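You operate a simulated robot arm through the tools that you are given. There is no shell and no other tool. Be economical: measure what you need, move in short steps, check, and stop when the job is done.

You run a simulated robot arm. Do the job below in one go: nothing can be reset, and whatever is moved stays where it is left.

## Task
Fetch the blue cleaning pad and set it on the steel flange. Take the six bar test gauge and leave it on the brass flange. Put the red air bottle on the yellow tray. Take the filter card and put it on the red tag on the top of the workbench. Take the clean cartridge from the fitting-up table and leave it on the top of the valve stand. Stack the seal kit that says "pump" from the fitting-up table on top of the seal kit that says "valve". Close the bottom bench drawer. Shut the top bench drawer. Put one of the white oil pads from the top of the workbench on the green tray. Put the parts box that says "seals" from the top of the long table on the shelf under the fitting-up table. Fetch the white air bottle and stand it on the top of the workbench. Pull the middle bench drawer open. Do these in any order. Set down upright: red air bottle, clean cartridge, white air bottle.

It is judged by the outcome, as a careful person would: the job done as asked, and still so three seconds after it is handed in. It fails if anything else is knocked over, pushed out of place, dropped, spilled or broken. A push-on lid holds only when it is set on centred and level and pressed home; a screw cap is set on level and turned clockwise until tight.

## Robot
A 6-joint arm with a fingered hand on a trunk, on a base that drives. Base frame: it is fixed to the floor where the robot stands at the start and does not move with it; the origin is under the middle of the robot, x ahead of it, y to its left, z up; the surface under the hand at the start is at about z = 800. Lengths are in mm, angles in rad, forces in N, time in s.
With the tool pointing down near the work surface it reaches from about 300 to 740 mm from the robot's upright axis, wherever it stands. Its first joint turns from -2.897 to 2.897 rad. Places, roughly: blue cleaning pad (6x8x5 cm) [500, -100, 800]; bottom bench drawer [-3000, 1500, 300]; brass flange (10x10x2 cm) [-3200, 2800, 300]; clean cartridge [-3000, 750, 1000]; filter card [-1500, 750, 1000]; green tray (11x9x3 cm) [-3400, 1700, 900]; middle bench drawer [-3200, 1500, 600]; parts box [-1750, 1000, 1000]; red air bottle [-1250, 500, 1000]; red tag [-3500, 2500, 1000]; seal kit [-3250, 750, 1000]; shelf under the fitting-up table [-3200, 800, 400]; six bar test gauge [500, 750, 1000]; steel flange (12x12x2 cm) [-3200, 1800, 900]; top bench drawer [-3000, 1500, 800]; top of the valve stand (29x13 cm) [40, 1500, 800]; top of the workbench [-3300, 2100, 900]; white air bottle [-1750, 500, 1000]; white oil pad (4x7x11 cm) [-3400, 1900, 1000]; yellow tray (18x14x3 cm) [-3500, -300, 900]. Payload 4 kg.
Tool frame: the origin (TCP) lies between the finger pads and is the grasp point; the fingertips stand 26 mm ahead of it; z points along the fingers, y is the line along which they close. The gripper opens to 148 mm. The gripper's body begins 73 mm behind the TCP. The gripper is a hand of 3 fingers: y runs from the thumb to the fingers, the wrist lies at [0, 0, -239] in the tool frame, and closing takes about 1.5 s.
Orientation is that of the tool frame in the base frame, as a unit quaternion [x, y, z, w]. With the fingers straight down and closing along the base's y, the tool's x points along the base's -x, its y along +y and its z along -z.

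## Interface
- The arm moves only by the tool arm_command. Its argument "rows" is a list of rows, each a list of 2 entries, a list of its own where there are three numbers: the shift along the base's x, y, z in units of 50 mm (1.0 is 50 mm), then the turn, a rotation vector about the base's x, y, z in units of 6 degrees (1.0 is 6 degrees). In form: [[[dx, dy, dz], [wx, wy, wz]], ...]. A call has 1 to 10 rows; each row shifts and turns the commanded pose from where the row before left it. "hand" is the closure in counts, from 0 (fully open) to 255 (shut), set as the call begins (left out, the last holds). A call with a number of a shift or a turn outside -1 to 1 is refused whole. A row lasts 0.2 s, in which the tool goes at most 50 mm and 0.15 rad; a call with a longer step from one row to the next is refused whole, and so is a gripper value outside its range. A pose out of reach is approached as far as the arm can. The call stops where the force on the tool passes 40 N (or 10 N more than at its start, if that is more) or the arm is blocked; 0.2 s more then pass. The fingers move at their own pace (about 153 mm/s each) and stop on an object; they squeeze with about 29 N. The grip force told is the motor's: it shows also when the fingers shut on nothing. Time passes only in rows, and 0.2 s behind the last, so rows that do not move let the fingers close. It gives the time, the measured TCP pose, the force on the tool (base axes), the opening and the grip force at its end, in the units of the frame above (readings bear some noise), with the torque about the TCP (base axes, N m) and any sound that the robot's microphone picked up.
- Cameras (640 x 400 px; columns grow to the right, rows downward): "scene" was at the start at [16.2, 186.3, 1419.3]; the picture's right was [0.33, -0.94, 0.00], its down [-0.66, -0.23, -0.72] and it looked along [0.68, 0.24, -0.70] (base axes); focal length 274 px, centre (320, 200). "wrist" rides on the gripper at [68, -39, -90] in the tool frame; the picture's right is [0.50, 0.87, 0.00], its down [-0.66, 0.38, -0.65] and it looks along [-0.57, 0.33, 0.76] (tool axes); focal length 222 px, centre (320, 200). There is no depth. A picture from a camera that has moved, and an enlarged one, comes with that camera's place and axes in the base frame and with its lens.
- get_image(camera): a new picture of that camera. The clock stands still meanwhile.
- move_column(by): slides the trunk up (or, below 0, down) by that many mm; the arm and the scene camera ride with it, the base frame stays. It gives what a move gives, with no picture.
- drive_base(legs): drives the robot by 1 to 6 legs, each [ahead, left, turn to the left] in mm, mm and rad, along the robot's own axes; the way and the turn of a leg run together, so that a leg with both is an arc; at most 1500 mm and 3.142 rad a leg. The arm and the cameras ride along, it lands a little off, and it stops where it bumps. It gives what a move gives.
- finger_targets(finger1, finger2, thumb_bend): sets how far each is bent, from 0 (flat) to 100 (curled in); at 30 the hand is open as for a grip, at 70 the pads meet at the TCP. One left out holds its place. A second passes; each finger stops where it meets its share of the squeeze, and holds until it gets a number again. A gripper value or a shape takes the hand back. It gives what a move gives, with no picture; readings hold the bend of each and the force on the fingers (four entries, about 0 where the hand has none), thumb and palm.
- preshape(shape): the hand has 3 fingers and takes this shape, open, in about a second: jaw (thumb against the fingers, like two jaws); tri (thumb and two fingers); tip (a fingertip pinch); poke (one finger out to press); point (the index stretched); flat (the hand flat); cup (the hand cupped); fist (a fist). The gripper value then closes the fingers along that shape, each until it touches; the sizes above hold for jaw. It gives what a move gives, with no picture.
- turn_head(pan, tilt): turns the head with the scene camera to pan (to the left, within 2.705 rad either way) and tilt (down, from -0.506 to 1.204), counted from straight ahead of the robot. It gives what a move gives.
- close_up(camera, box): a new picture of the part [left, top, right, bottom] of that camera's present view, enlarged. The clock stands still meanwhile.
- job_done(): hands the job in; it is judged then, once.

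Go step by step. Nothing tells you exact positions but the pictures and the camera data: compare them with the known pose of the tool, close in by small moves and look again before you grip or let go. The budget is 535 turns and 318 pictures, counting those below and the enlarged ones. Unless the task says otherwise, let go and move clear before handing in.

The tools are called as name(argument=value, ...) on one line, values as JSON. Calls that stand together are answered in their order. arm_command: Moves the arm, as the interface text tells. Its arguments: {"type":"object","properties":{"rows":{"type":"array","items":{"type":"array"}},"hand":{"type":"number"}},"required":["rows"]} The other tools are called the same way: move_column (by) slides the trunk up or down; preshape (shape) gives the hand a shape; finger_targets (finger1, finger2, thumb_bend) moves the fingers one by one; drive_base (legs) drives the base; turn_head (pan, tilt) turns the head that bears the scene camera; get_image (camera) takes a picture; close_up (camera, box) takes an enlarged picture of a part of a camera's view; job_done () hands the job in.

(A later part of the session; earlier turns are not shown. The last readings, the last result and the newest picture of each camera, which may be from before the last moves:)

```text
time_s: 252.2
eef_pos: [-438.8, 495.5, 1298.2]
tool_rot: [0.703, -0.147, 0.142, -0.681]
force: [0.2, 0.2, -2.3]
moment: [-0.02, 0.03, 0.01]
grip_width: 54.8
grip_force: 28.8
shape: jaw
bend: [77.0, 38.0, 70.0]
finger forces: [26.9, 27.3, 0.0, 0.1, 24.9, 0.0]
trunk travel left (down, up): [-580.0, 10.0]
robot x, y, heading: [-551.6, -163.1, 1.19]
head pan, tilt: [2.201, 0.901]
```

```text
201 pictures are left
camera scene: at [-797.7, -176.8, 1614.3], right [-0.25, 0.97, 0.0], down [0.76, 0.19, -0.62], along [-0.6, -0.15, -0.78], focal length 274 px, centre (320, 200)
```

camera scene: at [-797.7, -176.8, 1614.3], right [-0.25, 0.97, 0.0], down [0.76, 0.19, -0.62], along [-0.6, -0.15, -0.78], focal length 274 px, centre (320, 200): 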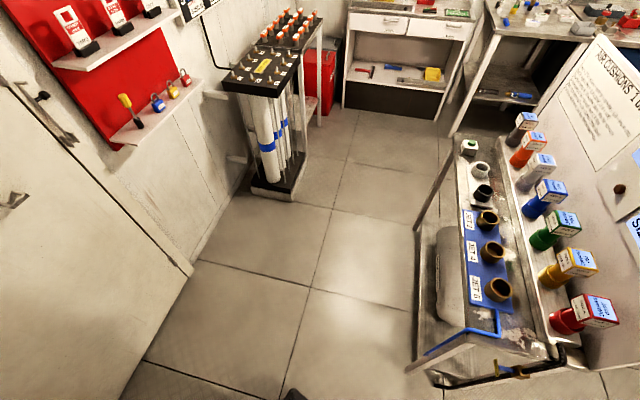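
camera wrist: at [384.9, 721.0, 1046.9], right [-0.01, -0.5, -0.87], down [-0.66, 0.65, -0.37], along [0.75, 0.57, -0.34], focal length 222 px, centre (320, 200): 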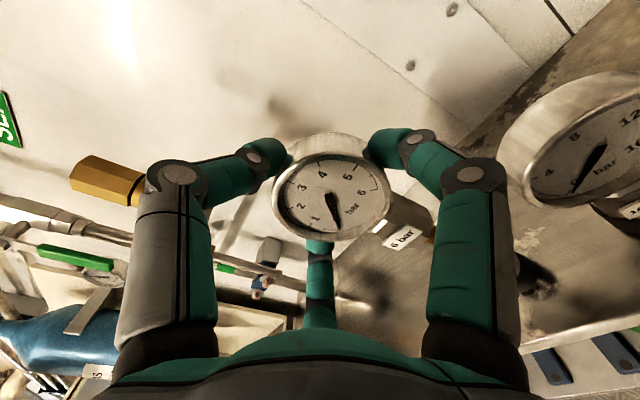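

The robot's tail touched the wash bench at the side. I drive forward out of there before turning on.

drive_base(legs=[[300, 0, 0], [0, 0, 1.94]])

turn_head(pan=0.0, tilt=0.6)

get_image(camera="scene")

```text
time_s: 259.0
eef_pos: [-1086.4, -44.9, 1299.7]
tool_rot: [0.507, 0.508, -0.491, -0.494]
force: [0.0, 0.0, -2.2]
moment: [-0.02, 0.02, 0.02]
grip_width: 54.5
grip_force: 29.4
shape: jaw
bend: [77.0, 38.0, 70.0]
finger forces: [26.5, 27.4, 0.1, 0.1, 24.6, 0.0]
trunk travel left (down, up): [-580.0, 10.0]
robot x, y, heading: [-444.6, 117.7, -3.11]
head pan, tilt: [2.201, 0.901]
```

```text
time_s: 261.1
eef_pos: [-1087.0, -44.2, 1297.8]
tool_rot: [0.508, 0.507, -0.491, -0.494]
force: [-0.2, -0.1, -2.3]
moment: [0.02, -0.06, 0.0]
grip_width: 54.3
grip_force: 29.1
shape: jaw
bend: [77.0, 38.0, 70.0]
finger forces: [26.6, 27.4, 0.0, 0.1, 24.6, 0.1]
trunk travel left (down, up): [-580.0, 10.0]
robot x, y, heading: [-441.8, 112.3, -3.106]
head pan, tilt: [0.0, 0.6]
```

```text
200 pictures are left
camera scene: at [-465.3, -48.5, 1639.1], right [-0.03, 1.0, 0.0], down [0.56, 0.02, -0.82], along [-0.82, -0.03, -0.57], focal length 274 px, centre (320, 200)
```

scene: 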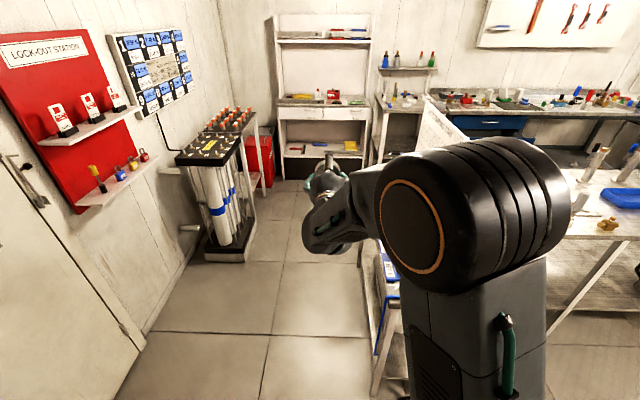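

drive_base(legs=[[0, 290, -0.036], [1000, 0, 0], [980, 0, 0]])

drive_base(legs=[[0, -1000, 0], [0, -1000, 0]])

```text
time_s: 272.4
eef_pos: [-3039.8, -274.8, 1298.6]
tool_rot: [0.521, 0.495, -0.478, -0.506]
force: [0.3, -0.7, -2.2]
moment: [0.01, -0.03, 0.02]
grip_width: 54.2
grip_force: 29.2
shape: jaw
bend: [77.0, 38.0, 70.0]
finger forces: [26.3, 27.4, 0.1, 0.1, 24.7, 0.0]
trunk travel left (down, up): [-580.0, 10.0]
robot x, y, heading: [-2383.1, -150.7, 3.121]
head pan, tilt: [0.0, 0.6]
```

```text
time_s: 282.4
eef_pos: [-2991.3, 1722.7, 1298.1]
tool_rot: [0.521, 0.494, -0.478, -0.506]
force: [1.2, 0.0, -1.8]
moment: [0.0, 0.01, 0.02]
grip_width: 54.1
grip_force: 29.0
shape: jaw
bend: [77.0, 38.0, 70.0]
finger forces: [26.4, 27.6, 0.0, 0.0, 24.7, 0.1]
trunk travel left (down, up): [-580.0, 10.0]
robot x, y, heading: [-2337.0, 1848.8, 3.115]
head pan, tilt: [0.0, 0.6]
```

drive_base(legs=[[110, 0, 0.025], [0, -800, 0]])

turn_head(pan=0.0, tilt=0.9)

get_image(camera="scene")

turn_head(pan=-1.0, tilt=0.8)

get_image(camera="scene")

```text
time_s: 287.5
eef_pos: [-3102.3, 2503.4, 1298.8]
tool_rot: [0.512, 0.504, -0.488, -0.495]
force: [0.2, 0.3, -1.1]
moment: [-0.04, -0.03, -0.05]
grip_width: 54.2
grip_force: 28.8
shape: jaw
bend: [77.0, 38.0, 70.0]
finger forces: [26.5, 27.5, 0.0, 0.1, 24.7, 0.0]
trunk travel left (down, up): [-580.0, 10.0]
robot x, y, heading: [-2453.9, 2654.5, -3.127]
head pan, tilt: [0.0, 0.6]
```

```text
time_s: 288.3
eef_pos: [-3103.0, 2503.8, 1297.8]
tool_rot: [0.511, 0.504, -0.488, -0.496]
force: [0.5, -0.2, -1.7]
moment: [0.0, -0.03, -0.01]
grip_width: 54.4
grip_force: 28.9
shape: jaw
bend: [77.0, 38.0, 70.0]
finger forces: [26.4, 27.6, 0.0, 0.1, 24.7, 0.1]
trunk travel left (down, up): [-580.0, 10.0]
robot x, y, heading: [-2458.1, 2657.2, -3.126]
head pan, tilt: [0.0, 0.901]
```

```text
199 pictures are left
camera scene: at [-2469.1, 2491.3, 1614.4], right [-0.02, 1.0, 0.0], down [0.78, 0.01, -0.62], along [-0.62, -0.01, -0.78], focal length 274 px, centre (320, 200)
```

scene: 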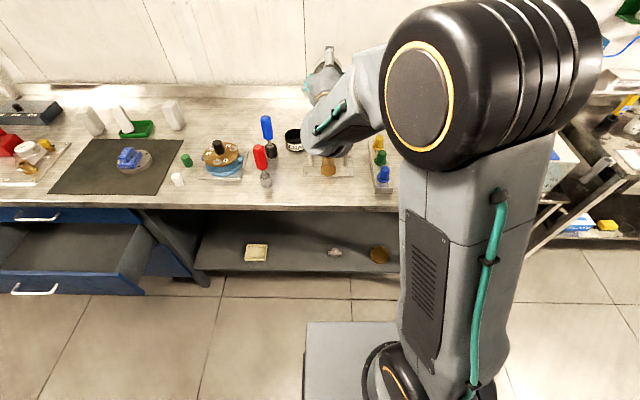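

```text
time_s: 289.6
eef_pos: [-3102.6, 2504.4, 1299.0]
tool_rot: [0.511, 0.504, -0.487, -0.497]
force: [0.2, 0.4, -2.2]
moment: [-0.03, -0.02, 0.02]
grip_width: 54.2
grip_force: 28.6
shape: jaw
bend: [77.0, 38.0, 70.0]
finger forces: [26.4, 27.7, 0.0, 0.1, 24.7, 0.0]
trunk travel left (down, up): [-580.0, 10.0]
robot x, y, heading: [-2455.0, 2650.4, -3.126]
head pan, tilt: [-1.0, 0.799]
```

```text
198 pictures are left
camera scene: at [-2438.4, 2559.7, 1622.2], right [0.83, 0.56, 0.0], down [0.4, -0.6, -0.7], along [-0.39, 0.58, -0.72], focal length 274 px, centre (320, 200)
```

scene: 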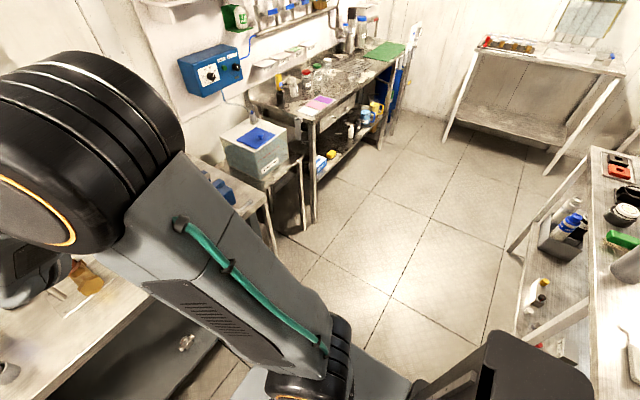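

The brass flange is at about [-3142, 2791], z ≈ 320, on the low shelf 110 mm in from the edge. I move over to line up, draw the arm back and go down.

drive_base(legs=[[0, -285, -0.015]])

arm_command(rows=[[[0.8, 0, -0.5], [0, 0, 0]], [[0.8, 0, -0.5], [0, 0, 0]], [[0.8, 0, -0.5], [0, 0, 0]]])

```text
time_s: 291.5
eef_pos: [-3108.3, 2795.0, 1297.3]
tool_rot: [0.515, 0.501, -0.484, -0.499]
force: [0.1, -0.2, -1.7]
moment: [0.02, -0.06, -0.02]
grip_width: 54.2
grip_force: 29.0
shape: jaw
bend: [77.0, 38.0, 70.0]
finger forces: [26.2, 27.5, 0.0, 0.0, 24.7, 0.0]
trunk travel left (down, up): [-580.0, 10.0]
robot x, y, heading: [-2457.4, 2937.4, -3.133]
head pan, tilt: [-1.0, 0.799]
```

```text
time_s: 292.3
eef_pos: [-2981.5, 2780.7, 1235.5]
tool_rot: [0.518, 0.501, -0.482, -0.499]
force: [0.5, -0.6, -2.6]
moment: [-0.01, -0.01, -0.02]
grip_width: 54.3
grip_force: 29.6
shape: jaw
bend: [77.0, 38.0, 70.0]
finger forces: [26.3, 27.6, 0.0, 0.0, 24.7, 0.1]
out of reach, approached as far as the arm can: row 1, 2, 3
trunk travel left (down, up): [-580.0, 10.0]
robot x, y, heading: [-2462.6, 2938.4, -3.139]
head pan, tilt: [-1.0, 0.799]
```

arm_command(rows=[[[0.7, 0, -0.5], [0, 0, 0]], [[0.7, 0, -0.5], [0, 0, 0]]])

move_column(by=-300)

get_image(camera="wrist")

```text
time_s: 292.9
eef_pos: [-2960.7, 2752.3, 1188.9]
tool_rot: [0.515, 0.501, -0.485, -0.499]
force: [-0.9, 0.4, -2.4]
moment: [0.0, -0.06, 0.01]
grip_width: 54.2
grip_force: 28.4
shape: jaw
bend: [77.0, 38.0, 70.0]
finger forces: [26.3, 27.6, 0.1, 0.0, 24.8, 0.0]
out of reach, approached as far as the arm can: row 1, 2
trunk travel left (down, up): [-580.0, 10.0]
robot x, y, heading: [-2457.4, 2937.1, -3.139]
head pan, tilt: [-1.0, 0.799]
```

```text
time_s: 295.9
eef_pos: [-2961.6, 2752.9, 890.0]
tool_rot: [0.515, 0.501, -0.484, -0.499]
force: [0.4, -0.3, -2.4]
moment: [-0.01, -0.02, 0.0]
grip_width: 54.2
grip_force: 29.2
shape: jaw
bend: [77.0, 38.0, 70.0]
finger forces: [26.0, 27.6, 0.0, 0.0, 24.5, 0.0]
trunk travel left (down, up): [-280.0, 310.0]
robot x, y, heading: [-2459.8, 2939.1, -3.14]
head pan, tilt: [-1.0, 0.799]
```

```text
197 pictures are left
camera wrist: at [-2870.5, 2817.3, 930.1], right [0.04, 0.5, -0.86], down [0.65, -0.67, -0.36], along [-0.76, -0.54, -0.35], focal length 222 px, centre (320, 200)
```

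wrist: 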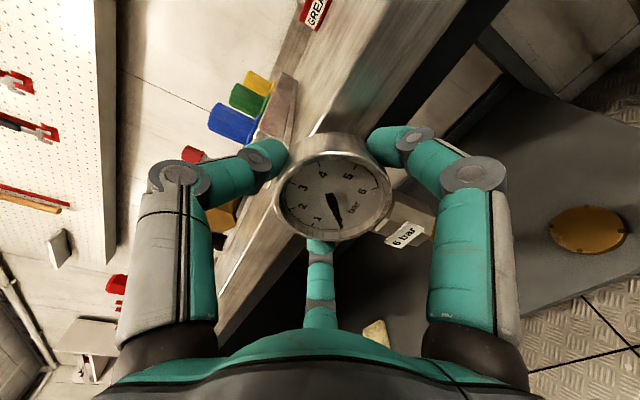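

move_column(by=-275)

arm_command(rows=[[[0, 0, -0.6], [0, 0, 0]], [[0, 0.2, -0.6], [0, 0, 0]], [[0, 0.2, -0.6], [0, 0, 0]]])

turn_head(pan=0.3, tilt=0.9)

get_image(camera="scene")

get_image(camera="wrist")

```text
time_s: 298.7
eef_pos: [-2962.9, 2752.5, 614.0]
tool_rot: [0.514, 0.502, -0.484, -0.499]
force: [-0.3, 0.2, -1.9]
moment: [0.01, -0.04, 0.01]
grip_width: 54.3
grip_force: 28.8
shape: jaw
bend: [77.0, 38.0, 70.0]
finger forces: [25.9, 27.8, 0.1, 0.1, 24.6, 0.0]
trunk travel left (down, up): [-5.0, 585.0]
robot x, y, heading: [-2458.0, 2937.1, -3.136]
head pan, tilt: [-1.0, 0.799]
```

```text
time_s: 299.5
eef_pos: [-2941.0, 2730.8, 543.6]
tool_rot: [0.518, 0.499, -0.482, -0.5]
force: [0.1, -0.9, -2.2]
moment: [-0.04, -0.03, -0.01]
grip_width: 54.3
grip_force: 29.0
shape: jaw
bend: [77.0, 38.0, 70.0]
finger forces: [25.9, 27.8, 0.0, 0.0, 24.6, 0.0]
out of reach, approached as far as the arm can: row 1, 2, 3
trunk travel left (down, up): [-5.0, 585.0]
robot x, y, heading: [-2457.8, 2937.8, -3.137]
head pan, tilt: [-1.0, 0.799]
```

```text
time_s: 301.0
eef_pos: [-2941.4, 2731.2, 543.3]
tool_rot: [0.518, 0.5, -0.48, -0.501]
force: [-0.3, 0.4, -1.5]
moment: [-0.01, -0.02, -0.04]
grip_width: 54.1
grip_force: 28.8
shape: jaw
bend: [77.0, 38.0, 70.0]
finger forces: [26.0, 27.9, 0.0, 0.0, 24.7, 0.0]
trunk travel left (down, up): [-5.0, 585.0]
robot x, y, heading: [-2457.5, 2937.6, -3.133]
head pan, tilt: [0.3, 0.901]
```

```text
196 pictures are left
camera scene: at [-2470.6, 2752.3, 1039.3], right [-0.3, 0.95, 0.0], down [0.75, 0.24, -0.62], along [-0.59, -0.19, -0.78], focal length 274 px, centre (320, 200)
```

scene: 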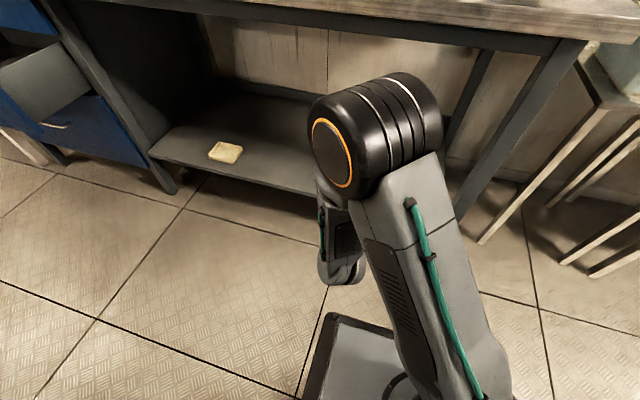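

```text
195 pictures are left
camera wrist: at [-2850.4, 2795.5, 584.8], right [0.05, 0.5, -0.86], down [0.64, -0.68, -0.36], along [-0.77, -0.54, -0.36], focal length 222 px, centre (320, 200)
```

wrist: 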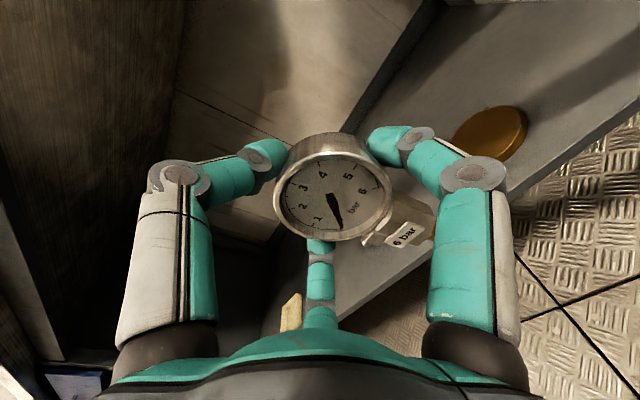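

I go forward under the bench top at this height, then lower toward the flange.

arm_command(rows=[[[-0.6, 0.4, 0], [0, 0, 0]], [[-0.6, 0.4, 0], [0, 0, 0]], [[-0.6, 0.4, 0], [0, 0, 0]], [[-0.4, 0, -0.6], [0, 0, 0]], [[0, 0, -0.4], [0, 0, 0]]])

get_image(camera="wrist")

get_image(camera="scene")

```text
time_s: 302.2
eef_pos: [-3018.5, 2697.2, 541.8]
tool_rot: [0.518, 0.5, -0.481, -0.5]
force: [0.1, 0.6, -2.5]
moment: [0.0, -0.04, 0.0]
grip_width: 54.3
grip_force: 28.9
shape: jaw
bend: [77.0, 38.0, 70.0]
finger forces: [25.6, 27.6, 0.1, 0.0, 24.6, 0.1]
out of reach, approached as far as the arm can: row 1, 2, 3, 4, 5
trunk travel left (down, up): [-5.0, 585.0]
robot x, y, heading: [-2456.8, 2931.9, -3.135]
head pan, tilt: [0.3, 0.901]
```

```text
194 pictures are left
camera wrist: at [-2927.9, 2761.0, 583.2], right [0.05, 0.5, -0.86], down [0.64, -0.68, -0.36], along [-0.76, -0.54, -0.36], focal length 222 px, centre (320, 200)
```

wrist: 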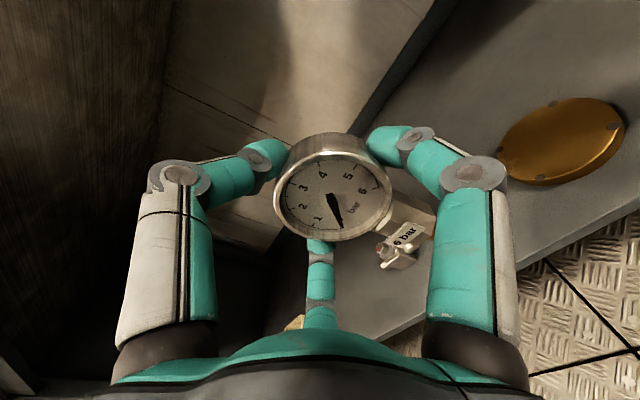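

```text
193 pictures are left
camera scene: at [-2470.5, 2752.3, 1039.3], right [-0.3, 0.95, 0.0], down [0.75, 0.24, -0.62], along [-0.59, -0.19, -0.78], focal length 274 px, centre (320, 200)
```

scene: 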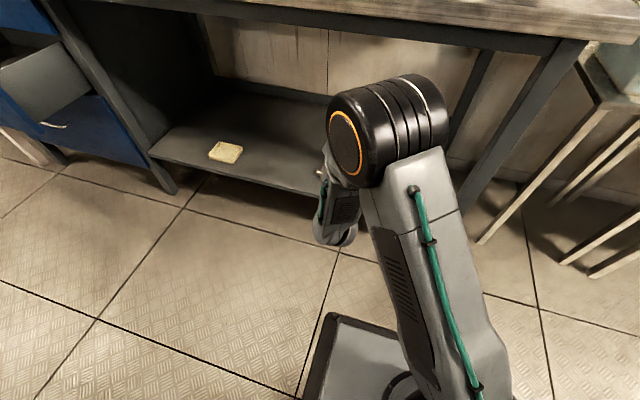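

The arm can't go lower at this fold. I shift the base right so the arm can stretch out to the left-front, then extend and try lowering there.

drive_base(legs=[[0, -100, 0]])

arm_command(rows=[[[-0.8, 0, 0], [0, 0, 0]], [[-0.8, 0, 0], [0, 0, 0]], [[-0.7, 0, 0], [0, 0, 0]], [[0, 0, -0.4], [0, 0, 0]]])

get_image(camera="wrist")

```text
time_s: 303.3
eef_pos: [-3018.7, 2796.4, 541.5]
tool_rot: [0.517, 0.501, -0.481, -0.5]
force: [-0.2, -0.5, -2.4]
moment: [0.01, -0.05, -0.01]
grip_width: 54.0
grip_force: 29.1
shape: jaw
bend: [77.0, 38.0, 70.0]
finger forces: [25.7, 27.6, 0.1, 0.1, 24.5, 0.1]
trunk travel left (down, up): [-5.0, 585.0]
robot x, y, heading: [-2455.3, 3034.7, -3.141]
head pan, tilt: [0.3, 0.901]
```

```text
time_s: 304.3
eef_pos: [-3133.7, 2781.1, 526.7]
tool_rot: [0.521, 0.5, -0.478, -0.5]
force: [-0.4, -0.3, -2.2]
moment: [0.0, -0.02, 0.0]
grip_width: 53.9
grip_force: 29.3
shape: jaw
bend: [77.0, 38.0, 70.0]
finger forces: [25.5, 27.6, 0.2, 0.0, 24.6, 0.0]
out of reach, approached as far as the arm can: row 2, 4
trunk travel left (down, up): [-5.0, 585.0]
robot x, y, heading: [-2457.5, 3036.5, -3.139]
head pan, tilt: [0.3, 0.901]
```

```text
192 pictures are left
camera wrist: at [-3042.4, 2843.9, 569.6], right [0.06, 0.5, -0.86], down [0.64, -0.68, -0.35], along [-0.77, -0.53, -0.36], focal length 222 px, centre (320, 200)
```

wrist: 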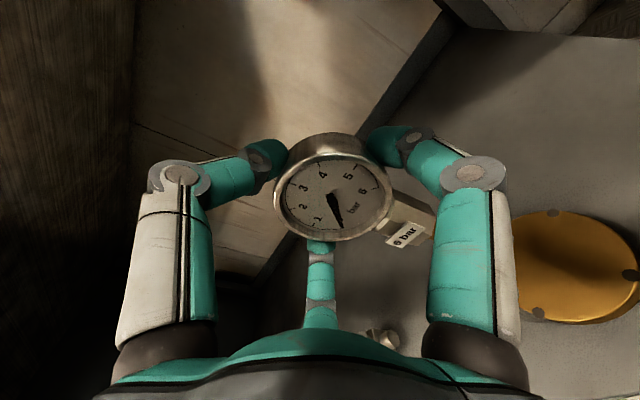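

Horizontal, the arm bottoms out about 100 mm too high. I'll set the gauge down on the workbench top for a moment and re-grip it with the hand tilted. Back out and up first.

arm_command(rows=[[[0.8, 0, 0.1], [0, 0, 0]], [[0.8, 0, 0.1], [0, 0, 0]], [[0.8, 0, 0.1], [0, 0, 0]], [[0.8, 0, 0.1], [0, 0, 0]]])

move_column(by=390)

move_column(by=190)

turn_head(pan=0.4, tilt=0.8)

get_image(camera="scene")

get_image(camera="wrist")

```text
time_s: 305.3
eef_pos: [-2974.2, 2782.6, 548.5]
tool_rot: [0.518, 0.5, -0.482, -0.5]
force: [-0.1, -0.5, -2.4]
moment: [-0.04, 0.0, -0.01]
grip_width: 53.9
grip_force: 28.7
shape: jaw
bend: [77.0, 38.0, 70.0]
finger forces: [25.6, 27.7, 0.0, 0.0, 24.5, 0.0]
trunk travel left (down, up): [-5.0, 585.0]
robot x, y, heading: [-2457.7, 3037.1, -3.138]
head pan, tilt: [0.3, 0.901]
```

```text
time_s: 309.1
eef_pos: [-2973.0, 2782.6, 938.2]
tool_rot: [0.518, 0.5, -0.481, -0.5]
force: [-0.6, -1.2, -1.7]
moment: [0.0, -0.01, 0.01]
grip_width: 54.0
grip_force: 29.3
shape: jaw
bend: [77.0, 38.0, 70.0]
finger forces: [25.3, 27.9, 0.0, 0.1, 24.4, 0.1]
trunk travel left (down, up): [-395.0, 195.0]
robot x, y, heading: [-2458.2, 3036.1, -3.138]
head pan, tilt: [0.3, 0.901]
```

```text
time_s: 311.2
eef_pos: [-2974.2, 2782.9, 1127.0]
tool_rot: [0.518, 0.5, -0.482, -0.5]
force: [-0.3, 0.9, -1.5]
moment: [0.02, -0.03, 0.02]
grip_width: 54.2
grip_force: 28.8
shape: jaw
bend: [77.0, 38.0, 70.0]
finger forces: [25.3, 27.9, 0.0, 0.0, 24.4, 0.0]
trunk travel left (down, up): [-585.0, 5.0]
robot x, y, heading: [-2456.8, 3037.6, -3.138]
head pan, tilt: [0.3, 0.901]
```

```text
time_s: 311.8
eef_pos: [-2974.8, 2782.1, 1128.0]
tool_rot: [0.518, 0.501, -0.481, -0.5]
force: [0.0, 0.4, -1.7]
moment: [0.01, 0.0, 0.01]
grip_width: 53.8
grip_force: 29.1
shape: jaw
bend: [77.0, 38.0, 70.0]
finger forces: [25.3, 28.0, 0.0, 0.0, 24.3, 0.0]
trunk travel left (down, up): [-585.0, 5.0]
robot x, y, heading: [-2456.3, 3033.3, -3.136]
head pan, tilt: [0.4, 0.799]
```

```text
191 pictures are left
camera scene: at [-2473.3, 2841.7, 1627.2], right [-0.39, 0.92, 0.0], down [0.66, 0.28, -0.7], along [-0.64, -0.27, -0.72], focal length 274 px, centre (320, 200)
```

scene: 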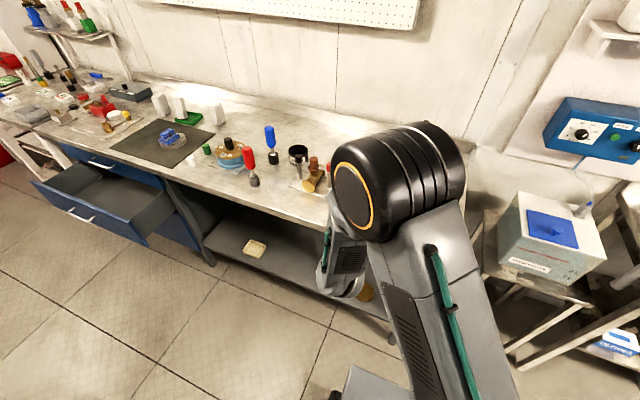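

```text
190 pictures are left
camera wrist: at [-2883.2, 2845.6, 1169.9], right [0.05, 0.5, -0.86], down [0.64, -0.68, -0.36], along [-0.76, -0.54, -0.36], focal length 222 px, centre (320, 200)
```

wrist: 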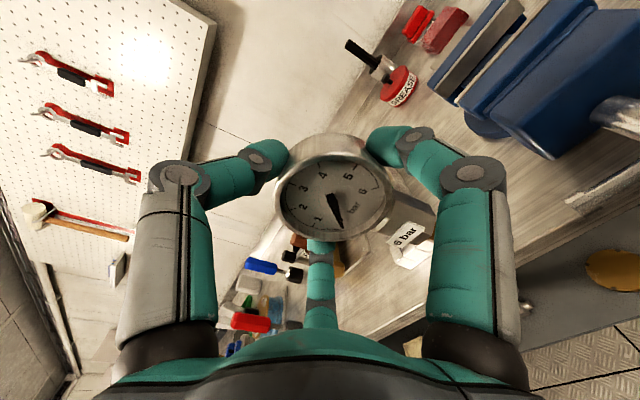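

I move the gauge over the clear strip of bench ahead and lower it.

arm_command(rows=[[[-0.7, 0, 0], [0, 0, 0]], [[-0.7, 0, 0], [0, 0, 0]], [[-0.7, 0, -0.6], [0, 0, 0]], [[0, 0, -0.8], [0, 0, 0]], [[0, 0, -0.7], [0, 0, 0]]])

get_image(camera="wrist")

```text
time_s: 313.0
eef_pos: [-3074.6, 2755.9, 1031.5]
tool_rot: [0.522, 0.499, -0.476, -0.501]
force: [-0.1, 0.7, -2.0]
moment: [0.0, -0.07, 0.01]
grip_width: 53.9
grip_force: 28.9
shape: jaw
bend: [77.0, 38.0, 70.0]
finger forces: [25.3, 27.9, 0.1, 0.1, 24.5, 0.1]
out of reach, approached as far as the arm can: row 4, 5
trunk travel left (down, up): [-585.0, 5.0]
robot x, y, heading: [-2459.3, 3036.2, -3.134]
head pan, tilt: [0.4, 0.799]
```

```text
189 pictures are left
camera wrist: at [-2984.1, 2819.1, 1073.2], right [0.06, 0.5, -0.86], down [0.64, -0.69, -0.35], along [-0.77, -0.53, -0.36], focal length 222 px, centre (320, 200)
```

wrist: 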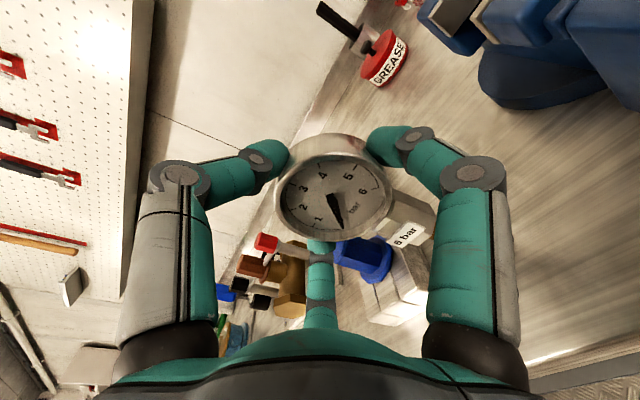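

Tight between a knob rack (y ≈ 2700) and a blue box (y > 2850). I nudge right 22 mm and lower with the trunk.

drive_base(legs=[[0, -24, 0]])

move_column(by=-15)

get_image(camera="wrist")

```text
time_s: 313.9
eef_pos: [-3075.8, 2781.0, 1031.6]
tool_rot: [0.523, 0.499, -0.477, -0.501]
force: [-0.5, -0.1, -1.9]
moment: [0.01, 0.0, 0.0]
grip_width: 54.0
grip_force: 28.9
shape: jaw
bend: [77.0, 38.0, 70.0]
finger forces: [25.2, 27.8, 0.0, 0.0, 24.5, 0.0]
trunk travel left (down, up): [-585.0, 5.0]
robot x, y, heading: [-2459.7, 3059.3, -3.138]
head pan, tilt: [0.4, 0.799]
```

```text
time_s: 314.5
eef_pos: [-3076.4, 2781.5, 1017.2]
tool_rot: [0.522, 0.5, -0.477, -0.5]
force: [0.5, -0.9, -1.3]
moment: [0.01, -0.04, 0.0]
grip_width: 53.9
grip_force: 29.2
shape: jaw
bend: [77.0, 38.0, 70.0]
finger forces: [25.3, 27.9, 0.0, 0.1, 24.3, 0.1]
trunk travel left (down, up): [-570.0, 20.0]
robot x, y, heading: [-2457.1, 3057.7, -3.132]
head pan, tilt: [0.4, 0.799]
```

```text
188 pictures are left
camera wrist: at [-2984.0, 2843.3, 1058.5], right [0.06, 0.5, -0.86], down [0.64, -0.69, -0.35], along [-0.77, -0.53, -0.36], focal length 222 px, centre (320, 200)
```

wrist: 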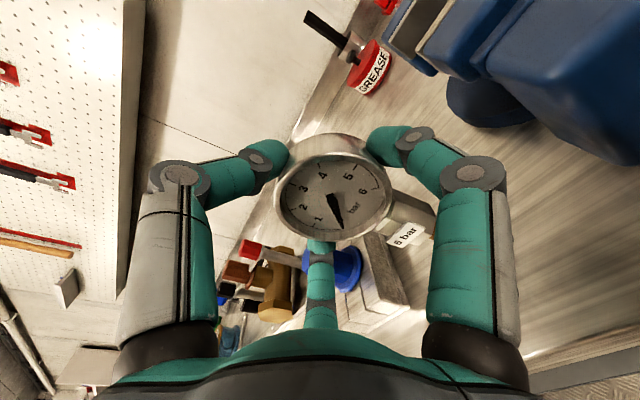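

move_column(by=-8)

move_column(by=-3)

```text
time_s: 315.1
eef_pos: [-3076.2, 2780.5, 1009.9]
tool_rot: [0.522, 0.499, -0.477, -0.501]
force: [0.3, -1.1, -2.4]
moment: [-0.03, 0.0, 0.0]
grip_width: 53.9
grip_force: 29.2
shape: jaw
bend: [77.0, 38.0, 70.0]
finger forces: [25.3, 27.9, 0.0, 0.0, 24.6, 0.0]
trunk travel left (down, up): [-562.0, 28.0]
robot x, y, heading: [-2459.3, 3057.4, -3.133]
head pan, tilt: [0.4, 0.799]
```

```text
time_s: 315.6
eef_pos: [-3075.8, 2781.4, 1005.4]
tool_rot: [0.522, 0.499, -0.477, -0.501]
force: [0.0, -0.8, -2.4]
moment: [0.03, -0.07, -0.02]
grip_width: 54.0
grip_force: 29.0
shape: jaw
bend: [77.0, 38.0, 70.0]
finger forces: [25.4, 27.9, 0.1, 0.0, 24.5, 0.1]
trunk travel left (down, up): [-559.0, 31.0]
robot x, y, heading: [-2459.4, 3059.9, -3.137]
head pan, tilt: [0.4, 0.799]
```

move_column(by=-3)

move_column(by=-2)

move_column(by=-2)

get_image(camera="wrist")

```text
time_s: 316.1
eef_pos: [-3076.6, 2780.0, 1002.1]
tool_rot: [0.522, 0.499, -0.477, -0.501]
force: [1.2, 0.6, -2.3]
moment: [0.0, 0.0, 0.0]
grip_width: 54.0
grip_force: 28.9
shape: jaw
bend: [77.0, 38.0, 70.0]
finger forces: [25.2, 27.7, 0.0, 0.0, 25.1, 0.0]
trunk travel left (down, up): [-556.0, 34.0]
robot x, y, heading: [-2459.7, 3061.1, -3.137]
head pan, tilt: [0.4, 0.799]
```

```text
time_s: 316.6
eef_pos: [-3075.8, 2780.7, 1001.7]
tool_rot: [0.522, 0.499, -0.477, -0.501]
force: [-1.1, -0.1, 4.6]
moment: [0.01, 0.12, 0.0]
grip_width: 54.2
grip_force: 29.0
shape: jaw
bend: [77.0, 38.0, 70.0]
finger forces: [24.9, 26.3, 0.0, 0.1, 29.8, 0.1]
trunk travel left (down, up): [-554.0, 36.0]
robot x, y, heading: [-2459.0, 3059.6, -3.138]
head pan, tilt: [0.4, 0.799]
```

```text
time_s: 317.1
eef_pos: [-3075.3, 2781.3, 999.9]
tool_rot: [0.522, 0.498, -0.478, -0.501]
force: [-0.7, 0.8, 10.9]
moment: [0.05, 0.27, -0.02]
grip_width: 54.4
grip_force: 28.9
shape: jaw
bend: [77.0, 38.0, 70.0]
finger forces: [24.5, 25.7, 0.1, 0.1, 32.0, 0.1]
trunk travel left (down, up): [-552.0, 38.0]
robot x, y, heading: [-2461.1, 3062.7, -3.135]
head pan, tilt: [0.4, 0.799]
```

```text
187 pictures are left
camera wrist: at [-2983.6, 2843.6, 1041.6], right [0.06, 0.5, -0.86], down [0.64, -0.69, -0.35], along [-0.77, -0.53, -0.36], focal length 222 px, centre (320, 200)
```

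wrist: 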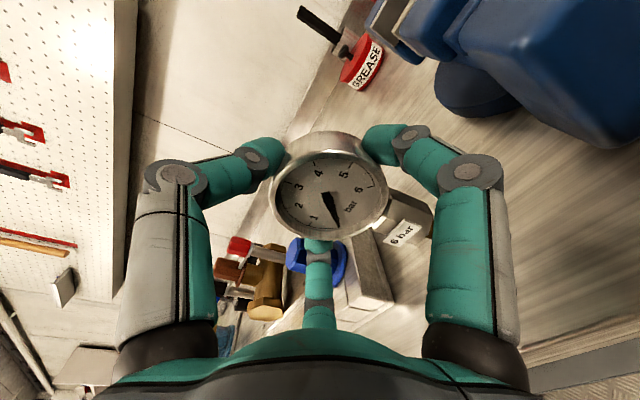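

Touching. I open and draw straight back.

arm_command(rows=[[[0, 0, 0], [0, 0, 0]], [[0, 0, 0], [0, 0, 0]], [[0, 0, 0], [0, 0, 0]], [[0, 0, 0], [0, 0, 0]]], hand=80)

arm_command(rows=[[[0.4, 0, 0.04], [0, 0, 0]], [[0.6, 0, 0.02], [0, 0, 0]], [[0.8, 0, 0], [0, 0, 0]]])

get_image(camera="wrist")

```text
time_s: 318.1
eef_pos: [-3075.5, 2781.0, 998.6]
tool_rot: [0.523, 0.499, -0.476, -0.501]
force: [0.0, 0.0, -1.7]
moment: [0.0, 0.0, 0.0]
grip_width: 101.3
grip_force: 0.1
shape: jaw
bend: [29.0, 29.0, 73.0]
finger forces: [0.1, 0.1, 0.1, 0.0, 0.0, 0.0]
trunk travel left (down, up): [-552.0, 38.0]
robot x, y, heading: [-2460.1, 3060.7, -3.136]
head pan, tilt: [0.4, 0.799]
```

```text
time_s: 318.9
eef_pos: [-2986.3, 2778.8, 1000.0]
tool_rot: [0.523, 0.499, -0.477, -0.5]
force: [0.0, -0.7, -1.6]
moment: [-0.01, 0.01, 0.01]
grip_width: 100.9
grip_force: 0.1
shape: jaw
bend: [29.0, 29.0, 73.0]
finger forces: [0.1, 0.0, 0.1, 0.0, 0.0, 0.1]
trunk travel left (down, up): [-552.0, 38.0]
robot x, y, heading: [-2460.3, 3063.2, -3.14]
head pan, tilt: [0.4, 0.799]
```

```text
186 pictures are left
camera wrist: at [-2894.4, 2842.9, 1042.5], right [0.06, 0.5, -0.86], down [0.64, -0.69, -0.35], along [-0.77, -0.53, -0.36], focal length 222 px, centre (320, 200)
```

wrist: 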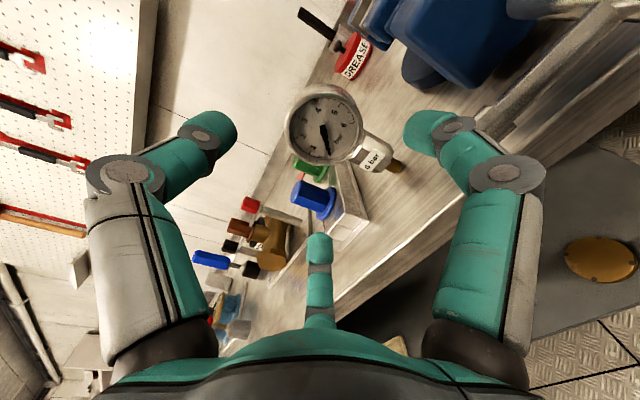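

close_up(camera="wrist", box=[260, 60, 440, 240])

```text
2.22 times, centred on (350, 150) of wrist
camera zoom: at [-2894.4, 2842.9, 1042.5], right [0.06, 0.5, -0.86], down [0.64, -0.69, -0.35], along [-0.77, -0.53, -0.36], focal length 494 px, centre (253, 311)
```

zoom: 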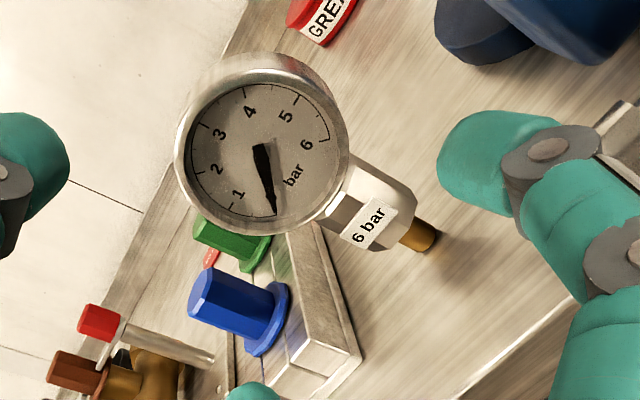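

The gauge stands on its threaded stub. Before re-gripping I test whether a sideways-turned (45°) horizontal hand can go lower, since the arm managed that better at the drawers.

arm_command(rows=[[[0.17, 0.42, 0], [0, 0, -0.94]], [[0.17, 0.42, 0], [0, 0, -0.94]], [[0.17, 0.42, 0], [0, 0, -0.94]], [[0.17, 0.42, 0], [0, 0, -0.94]], [[0.17, 0.42, 0], [0, 0, -0.94]], [[0.17, 0.42, 0], [0, 0, -0.94]], [[0.17, 0.42, 0], [0, 0, -0.94]], [[0.17, 0.42, 0], [0, 0, -0.94]]])

move_column(by=-400)

move_column(by=-150)

arm_command(rows=[[[0, 0, -0.6], [0, 0, 0]], [[0, 0, -0.6], [0, 0, 0]], [[0, 0, -0.6], [0, 0, 0]]])

```text
time_s: 320.7
eef_pos: [-2917.3, 2947.0, 1001.6]
tool_rot: [0.674, 0.26, -0.248, -0.645]
force: [-0.1, 0.1, -0.3]
moment: [-0.01, -0.01, 0.02]
grip_width: 101.2
grip_force: 0.0
shape: jaw
bend: [29.0, 29.0, 73.0]
finger forces: [0.1, 0.0, 0.0, 0.0, 0.1, 0.0]
trunk travel left (down, up): [-552.0, 38.0]
robot x, y, heading: [-2457.0, 3061.3, -3.137]
head pan, tilt: [0.4, 0.799]
```

```text
time_s: 324.6
eef_pos: [-2919.2, 2946.4, 600.8]
tool_rot: [0.674, 0.261, -0.248, -0.645]
force: [-0.6, -0.6, -1.0]
moment: [0.0, -0.02, -0.02]
grip_width: 101.1
grip_force: 0.1
shape: jaw
bend: [29.0, 29.0, 73.0]
finger forces: [0.0, 0.1, 0.0, 0.0, 0.0, 0.0]
trunk travel left (down, up): [-152.0, 438.0]
robot x, y, heading: [-2457.5, 3058.8, -3.135]
head pan, tilt: [0.4, 0.799]
```

```text
time_s: 326.3
eef_pos: [-2918.6, 2948.1, 450.8]
tool_rot: [0.674, 0.261, -0.248, -0.645]
force: [0.6, -0.3, 0.8]
moment: [0.02, -0.02, 0.0]
grip_width: 101.2
grip_force: 0.2
shape: jaw
bend: [29.0, 29.0, 73.0]
finger forces: [0.1, 0.1, 0.0, 0.0, 0.0, 0.0]
trunk travel left (down, up): [-2.0, 588.0]
robot x, y, heading: [-2461.7, 3059.8, -3.142]
head pan, tilt: [0.4, 0.799]
```

```text
time_s: 327.1
eef_pos: [-2918.3, 2948.3, 362.2]
tool_rot: [0.674, 0.26, -0.248, -0.645]
force: [-0.3, -0.6, -0.4]
moment: [0.01, 0.04, 0.02]
grip_width: 101.3
grip_force: 0.2
shape: jaw
bend: [29.0, 29.0, 73.0]
finger forces: [0.1, 0.0, 0.1, 0.1, 0.0, 0.0]
trunk travel left (down, up): [-2.0, 588.0]
robot x, y, heading: [-2457.7, 3059.3, -3.137]
head pan, tilt: [0.4, 0.799]
```

That posture reaches z = 362 easily. I go back up, re-grip the gauge straight on, and then turn the hand.

arm_command(rows=[[[0, 0, 0.6], [0, 0, 0]], [[0, 0, 0.6], [0, 0, 0]], [[0, 0, 0.6], [0, 0, 0]]])

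move_column(by=400)

move_column(by=151)

arm_command(rows=[[[-0.17, -0.42, 0], [0, 0, 0.94]], [[-0.17, -0.42, 0], [0, 0, 0.94]], [[-0.17, -0.42, 0], [0, 0, 0.94]], [[-0.17, -0.42, 0], [0, 0, 0.94]], [[-0.17, -0.42, 0], [0, 0, 0.94]], [[-0.17, -0.42, 0], [0, 0, 0.94]], [[-0.17, -0.42, 0], [0, 0, 0.94]], [[-0.17, -0.42, 0], [0, 0, 0.94]]])

get_image(camera="wrist")

```text
time_s: 327.9
eef_pos: [-2919.9, 2947.1, 449.2]
tool_rot: [0.673, 0.262, -0.248, -0.646]
force: [-0.4, 0.2, 0.5]
moment: [0.03, 0.0, 0.01]
grip_width: 101.3
grip_force: 0.0
shape: jaw
bend: [29.0, 29.0, 73.0]
finger forces: [0.1, 0.1, 0.1, 0.1, 0.0, 0.1]
trunk travel left (down, up): [-2.0, 588.0]
robot x, y, heading: [-2456.2, 3060.0, -3.141]
head pan, tilt: [0.4, 0.799]
```

```text
time_s: 331.7
eef_pos: [-2920.3, 2946.6, 850.4]
tool_rot: [0.674, 0.26, -0.248, -0.646]
force: [0.2, -0.9, -0.1]
moment: [0.03, -0.01, -0.04]
grip_width: 101.0
grip_force: 0.2
shape: jaw
bend: [29.0, 29.0, 73.0]
finger forces: [0.0, 0.1, 0.0, 0.0, 0.0, 0.1]
trunk travel left (down, up): [-402.0, 188.0]
robot x, y, heading: [-2457.7, 3063.7, -3.132]
head pan, tilt: [0.4, 0.799]
```

```text
time_s: 333.5
eef_pos: [-2920.0, 2945.5, 1000.6]
tool_rot: [0.674, 0.261, -0.248, -0.645]
force: [0.1, 0.0, 0.4]
moment: [-0.02, -0.01, 0.01]
grip_width: 101.3
grip_force: 0.0
shape: jaw
bend: [29.0, 29.0, 73.0]
finger forces: [0.1, 0.1, 0.1, 0.0, 0.0, 0.0]
trunk travel left (down, up): [-553.0, 37.0]
robot x, y, heading: [-2453.3, 3059.9, -3.138]
head pan, tilt: [0.4, 0.799]
```

```text
time_s: 335.3
eef_pos: [-2988.6, 2777.0, 998.6]
tool_rot: [0.522, 0.499, -0.477, -0.501]
force: [-0.1, 0.1, 0.0]
moment: [-0.02, -0.01, 0.04]
grip_width: 101.1
grip_force: 0.0
shape: jaw
bend: [29.0, 29.0, 73.0]
finger forces: [0.0, 0.0, 0.0, 0.1, 0.1, 0.1]
trunk travel left (down, up): [-553.0, 37.0]
robot x, y, heading: [-2459.3, 3061.8, -3.133]
head pan, tilt: [0.4, 0.799]
```

```text
184 pictures are left
camera wrist: at [-2897.7, 2840.7, 1042.0], right [0.06, 0.5, -0.86], down [0.64, -0.68, -0.35], along [-0.77, -0.53, -0.36], focal length 222 px, centre (320, 200)
```

wrist: 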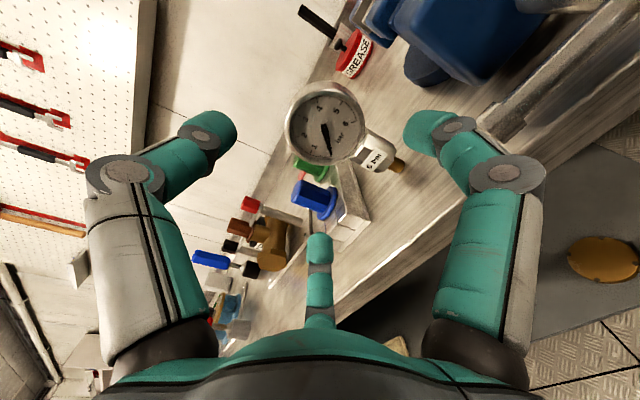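

arm_command(rows=[[[-0.7, 0.06, 0], [0, 0, 0]], [[-0.6, 0, 0], [0, 0, 0]], [[-0.44, 0, 0], [0, 0, 0]]])

get_image(camera="wrist")

```text
time_s: 336.1
eef_pos: [-3076.3, 2780.7, 1000.4]
tool_rot: [0.522, 0.499, -0.476, -0.501]
force: [0.3, 0.4, 0.4]
moment: [-0.01, 0.0, 0.02]
grip_width: 101.5
grip_force: 0.1
shape: jaw
bend: [29.0, 29.0, 73.0]
finger forces: [0.1, 0.1, 0.0, 0.0, 0.0, 0.0]
trunk travel left (down, up): [-553.0, 37.0]
robot x, y, heading: [-2459.4, 3058.1, -3.14]
head pan, tilt: [0.4, 0.799]
```

```text
183 pictures are left
camera wrist: at [-2985.0, 2843.4, 1042.4], right [0.06, 0.5, -0.86], down [0.64, -0.68, -0.35], along [-0.77, -0.53, -0.36], focal length 222 px, centre (320, 200)
```

wrist: 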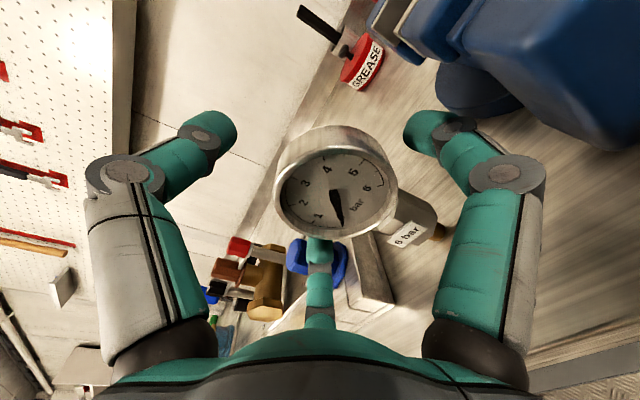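

arm_command(rows=[[[0, 0, 0], [0, 0, 0]], [[0, 0, 0], [0, 0, 0]], [[0, 0, 0], [0, 0, 0]], [[0, 0, 0], [0, 0, 0]], [[0, 0, 0], [0, 0, 0]], [[0, 0, 0], [0, 0, 0]], [[0, 0, 0], [0, 0, 0]]], hand=255)

move_column(by=35)

get_image(camera="wrist")

```text
time_s: 337.7
eef_pos: [-3076.8, 2781.0, 1001.1]
tool_rot: [0.522, 0.499, -0.476, -0.501]
force: [-1.1, -0.1, 4.0]
moment: [0.02, 0.2, 0.03]
grip_width: 55.2
grip_force: 29.0
shape: jaw
bend: [38.0, 77.0, 70.0]
finger forces: [25.9, 24.8, 0.0, 0.1, 27.3, 0.1]
trunk travel left (down, up): [-553.0, 37.0]
robot x, y, heading: [-2458.3, 3058.0, -3.138]
head pan, tilt: [0.4, 0.799]
```

```text
time_s: 338.5
eef_pos: [-3077.1, 2781.0, 1034.6]
tool_rot: [0.522, 0.5, -0.476, -0.501]
force: [-0.5, 0.2, -1.8]
moment: [0.01, -0.02, -0.02]
grip_width: 54.6
grip_force: 29.2
shape: jaw
bend: [38.0, 77.0, 70.0]
finger forces: [27.3, 27.5, 0.1, 0.0, 25.3, 0.0]
trunk travel left (down, up): [-588.0, 2.0]
robot x, y, heading: [-2460.1, 3063.0, -3.132]
head pan, tilt: [0.4, 0.799]
```

```text
182 pictures are left
camera wrist: at [-2984.9, 2843.5, 1077.3], right [0.06, 0.5, -0.86], down [0.64, -0.69, -0.35], along [-0.77, -0.53, -0.36], focal length 222 px, centre (320, 200)
```

wrist: 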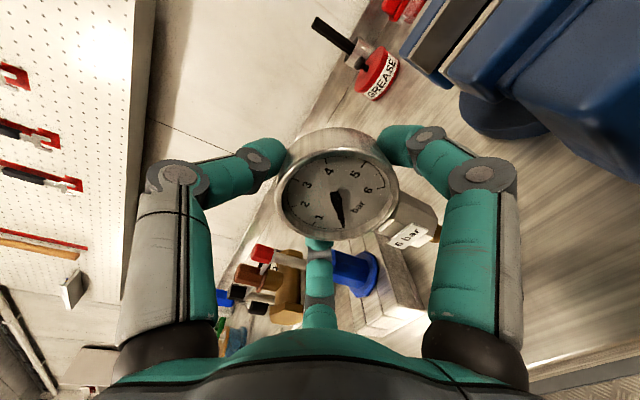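

Held again. I draw back, turn the hand 45°, and go down.

arm_command(rows=[[[0.8, 0, 0], [0, 0, 0]], [[0.9, 0, 0], [0, 0, 0]]])

arm_command(rows=[[[0.17, 0.42, 0], [0, 0, -0.94]], [[0.17, 0.42, 0], [0, 0, -0.94]], [[0.17, 0.42, 0], [0, 0, -0.94]], [[0.17, 0.42, 0], [0, 0, -0.94]], [[0.17, 0.42, 0], [0, 0, -0.94]], [[0.17, 0.42, 0], [0, 0, -0.94]], [[0.17, 0.42, 0], [0, 0, -0.94]], [[0.17, 0.42, 0], [0, 0, -0.94]]])

move_column(by=-400)

move_column(by=-160)

get_image(camera="wrist")

```text
time_s: 339.1
eef_pos: [-2988.9, 2781.1, 1035.2]
tool_rot: [0.522, 0.499, -0.476, -0.501]
force: [-0.5, 0.4, -2.0]
moment: [-0.02, -0.03, 0.01]
grip_width: 54.9
grip_force: 29.5
shape: jaw
bend: [38.0, 77.0, 70.0]
finger forces: [27.2, 27.4, 0.0, 0.1, 25.2, 0.0]
trunk travel left (down, up): [-588.0, 2.0]
robot x, y, heading: [-2457.6, 3058.6, -3.135]
head pan, tilt: [0.4, 0.799]
```

```text
time_s: 340.9
eef_pos: [-2922.7, 2949.4, 1034.2]
tool_rot: [0.674, 0.259, -0.248, -0.646]
force: [0.1, -0.7, -1.4]
moment: [-0.03, -0.01, -0.02]
grip_width: 54.6
grip_force: 28.9
shape: jaw
bend: [38.0, 77.0, 70.0]
finger forces: [27.3, 27.2, 0.1, 0.0, 25.3, 0.0]
trunk travel left (down, up): [-588.0, 2.0]
robot x, y, heading: [-2458.9, 3059.0, -3.138]
head pan, tilt: [0.4, 0.799]
```

```text
time_s: 344.7
eef_pos: [-2922.5, 2948.2, 635.4]
tool_rot: [0.674, 0.261, -0.247, -0.645]
force: [0.3, -0.5, -0.3]
moment: [-0.02, -0.02, -0.01]
grip_width: 54.7
grip_force: 28.6
shape: jaw
bend: [38.0, 77.0, 70.0]
finger forces: [27.5, 27.0, 0.1, 0.0, 25.3, 0.1]
trunk travel left (down, up): [-188.0, 402.0]
robot x, y, heading: [-2461.7, 3057.5, -3.137]
head pan, tilt: [0.4, 0.799]
```

```text
time_s: 346.6
eef_pos: [-2924.6, 2947.6, 473.9]
tool_rot: [0.673, 0.26, -0.248, -0.646]
force: [-0.5, 0.3, -1.7]
moment: [-0.02, 0.01, -0.01]
grip_width: 54.7
grip_force: 29.4
shape: jaw
bend: [38.0, 77.0, 70.0]
finger forces: [27.7, 27.0, 0.0, 0.0, 25.3, 0.1]
trunk travel left (down, up): [-28.0, 562.0]
robot x, y, heading: [-2455.5, 3063.5, -3.135]
head pan, tilt: [0.4, 0.799]
```

```text
181 pictures are left
camera wrist: at [-2813.3, 2927.7, 516.4], right [0.4, 0.31, -0.86], down [-0.04, -0.94, -0.35], along [-0.92, 0.17, -0.36], focal length 222 px, centre (320, 200)
```

wrist: 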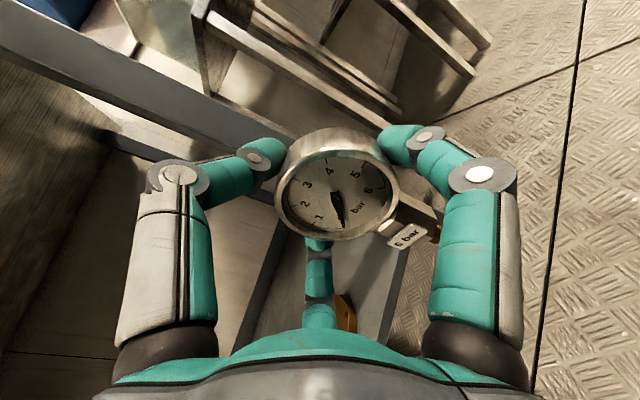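

drive_base(legs=[[0, 174, 0]])

get_image(camera="wrist")

turn_head(pan=0.1, tilt=0.8)

get_image(camera="scene")

```text
time_s: 348.1
eef_pos: [-2923.0, 2771.2, 472.7]
tool_rot: [0.674, 0.26, -0.248, -0.645]
force: [0.4, -0.9, -1.8]
moment: [0.0, -0.04, 0.01]
grip_width: 54.6
grip_force: 29.5
shape: jaw
bend: [38.0, 77.0, 70.0]
finger forces: [27.5, 27.1, 0.0, 0.1, 25.3, 0.1]
trunk travel left (down, up): [-28.0, 562.0]
robot x, y, heading: [-2459.4, 2884.2, -3.136]
head pan, tilt: [0.4, 0.799]
```

```text
180 pictures are left
camera wrist: at [-2812.6, 2750.3, 516.3], right [0.4, 0.31, -0.86], down [-0.04, -0.94, -0.35], along [-0.92, 0.17, -0.36], focal length 222 px, centre (320, 200)
```

wrist: 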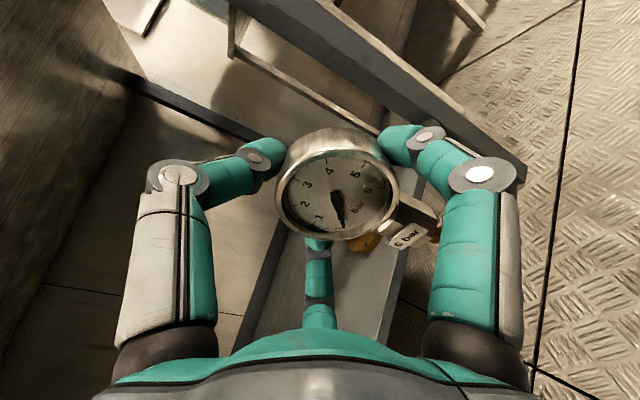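

```text
time_s: 348.9
eef_pos: [-2921.5, 2771.1, 474.9]
tool_rot: [0.674, 0.26, -0.248, -0.646]
force: [0.2, 0.5, -1.8]
moment: [-0.02, 0.0, 0.02]
grip_width: 54.8
grip_force: 29.1
shape: jaw
bend: [38.0, 77.0, 70.0]
finger forces: [27.6, 27.0, 0.1, 0.0, 25.4, 0.0]
trunk travel left (down, up): [-28.0, 562.0]
robot x, y, heading: [-2457.5, 2884.2, -3.136]
head pan, tilt: [0.099, 0.799]
```

```text
179 pictures are left
camera scene: at [-2478.8, 2711.1, 1070.2], right [-0.1, 0.99, 0.0], down [0.71, 0.07, -0.7], along [-0.69, -0.07, -0.72], focal length 274 px, centre (320, 200)
```

scene: 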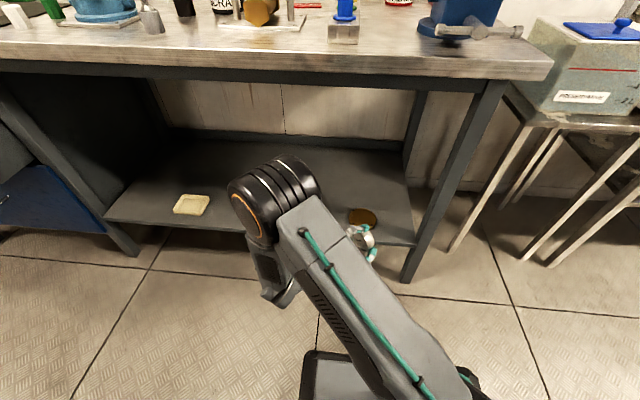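

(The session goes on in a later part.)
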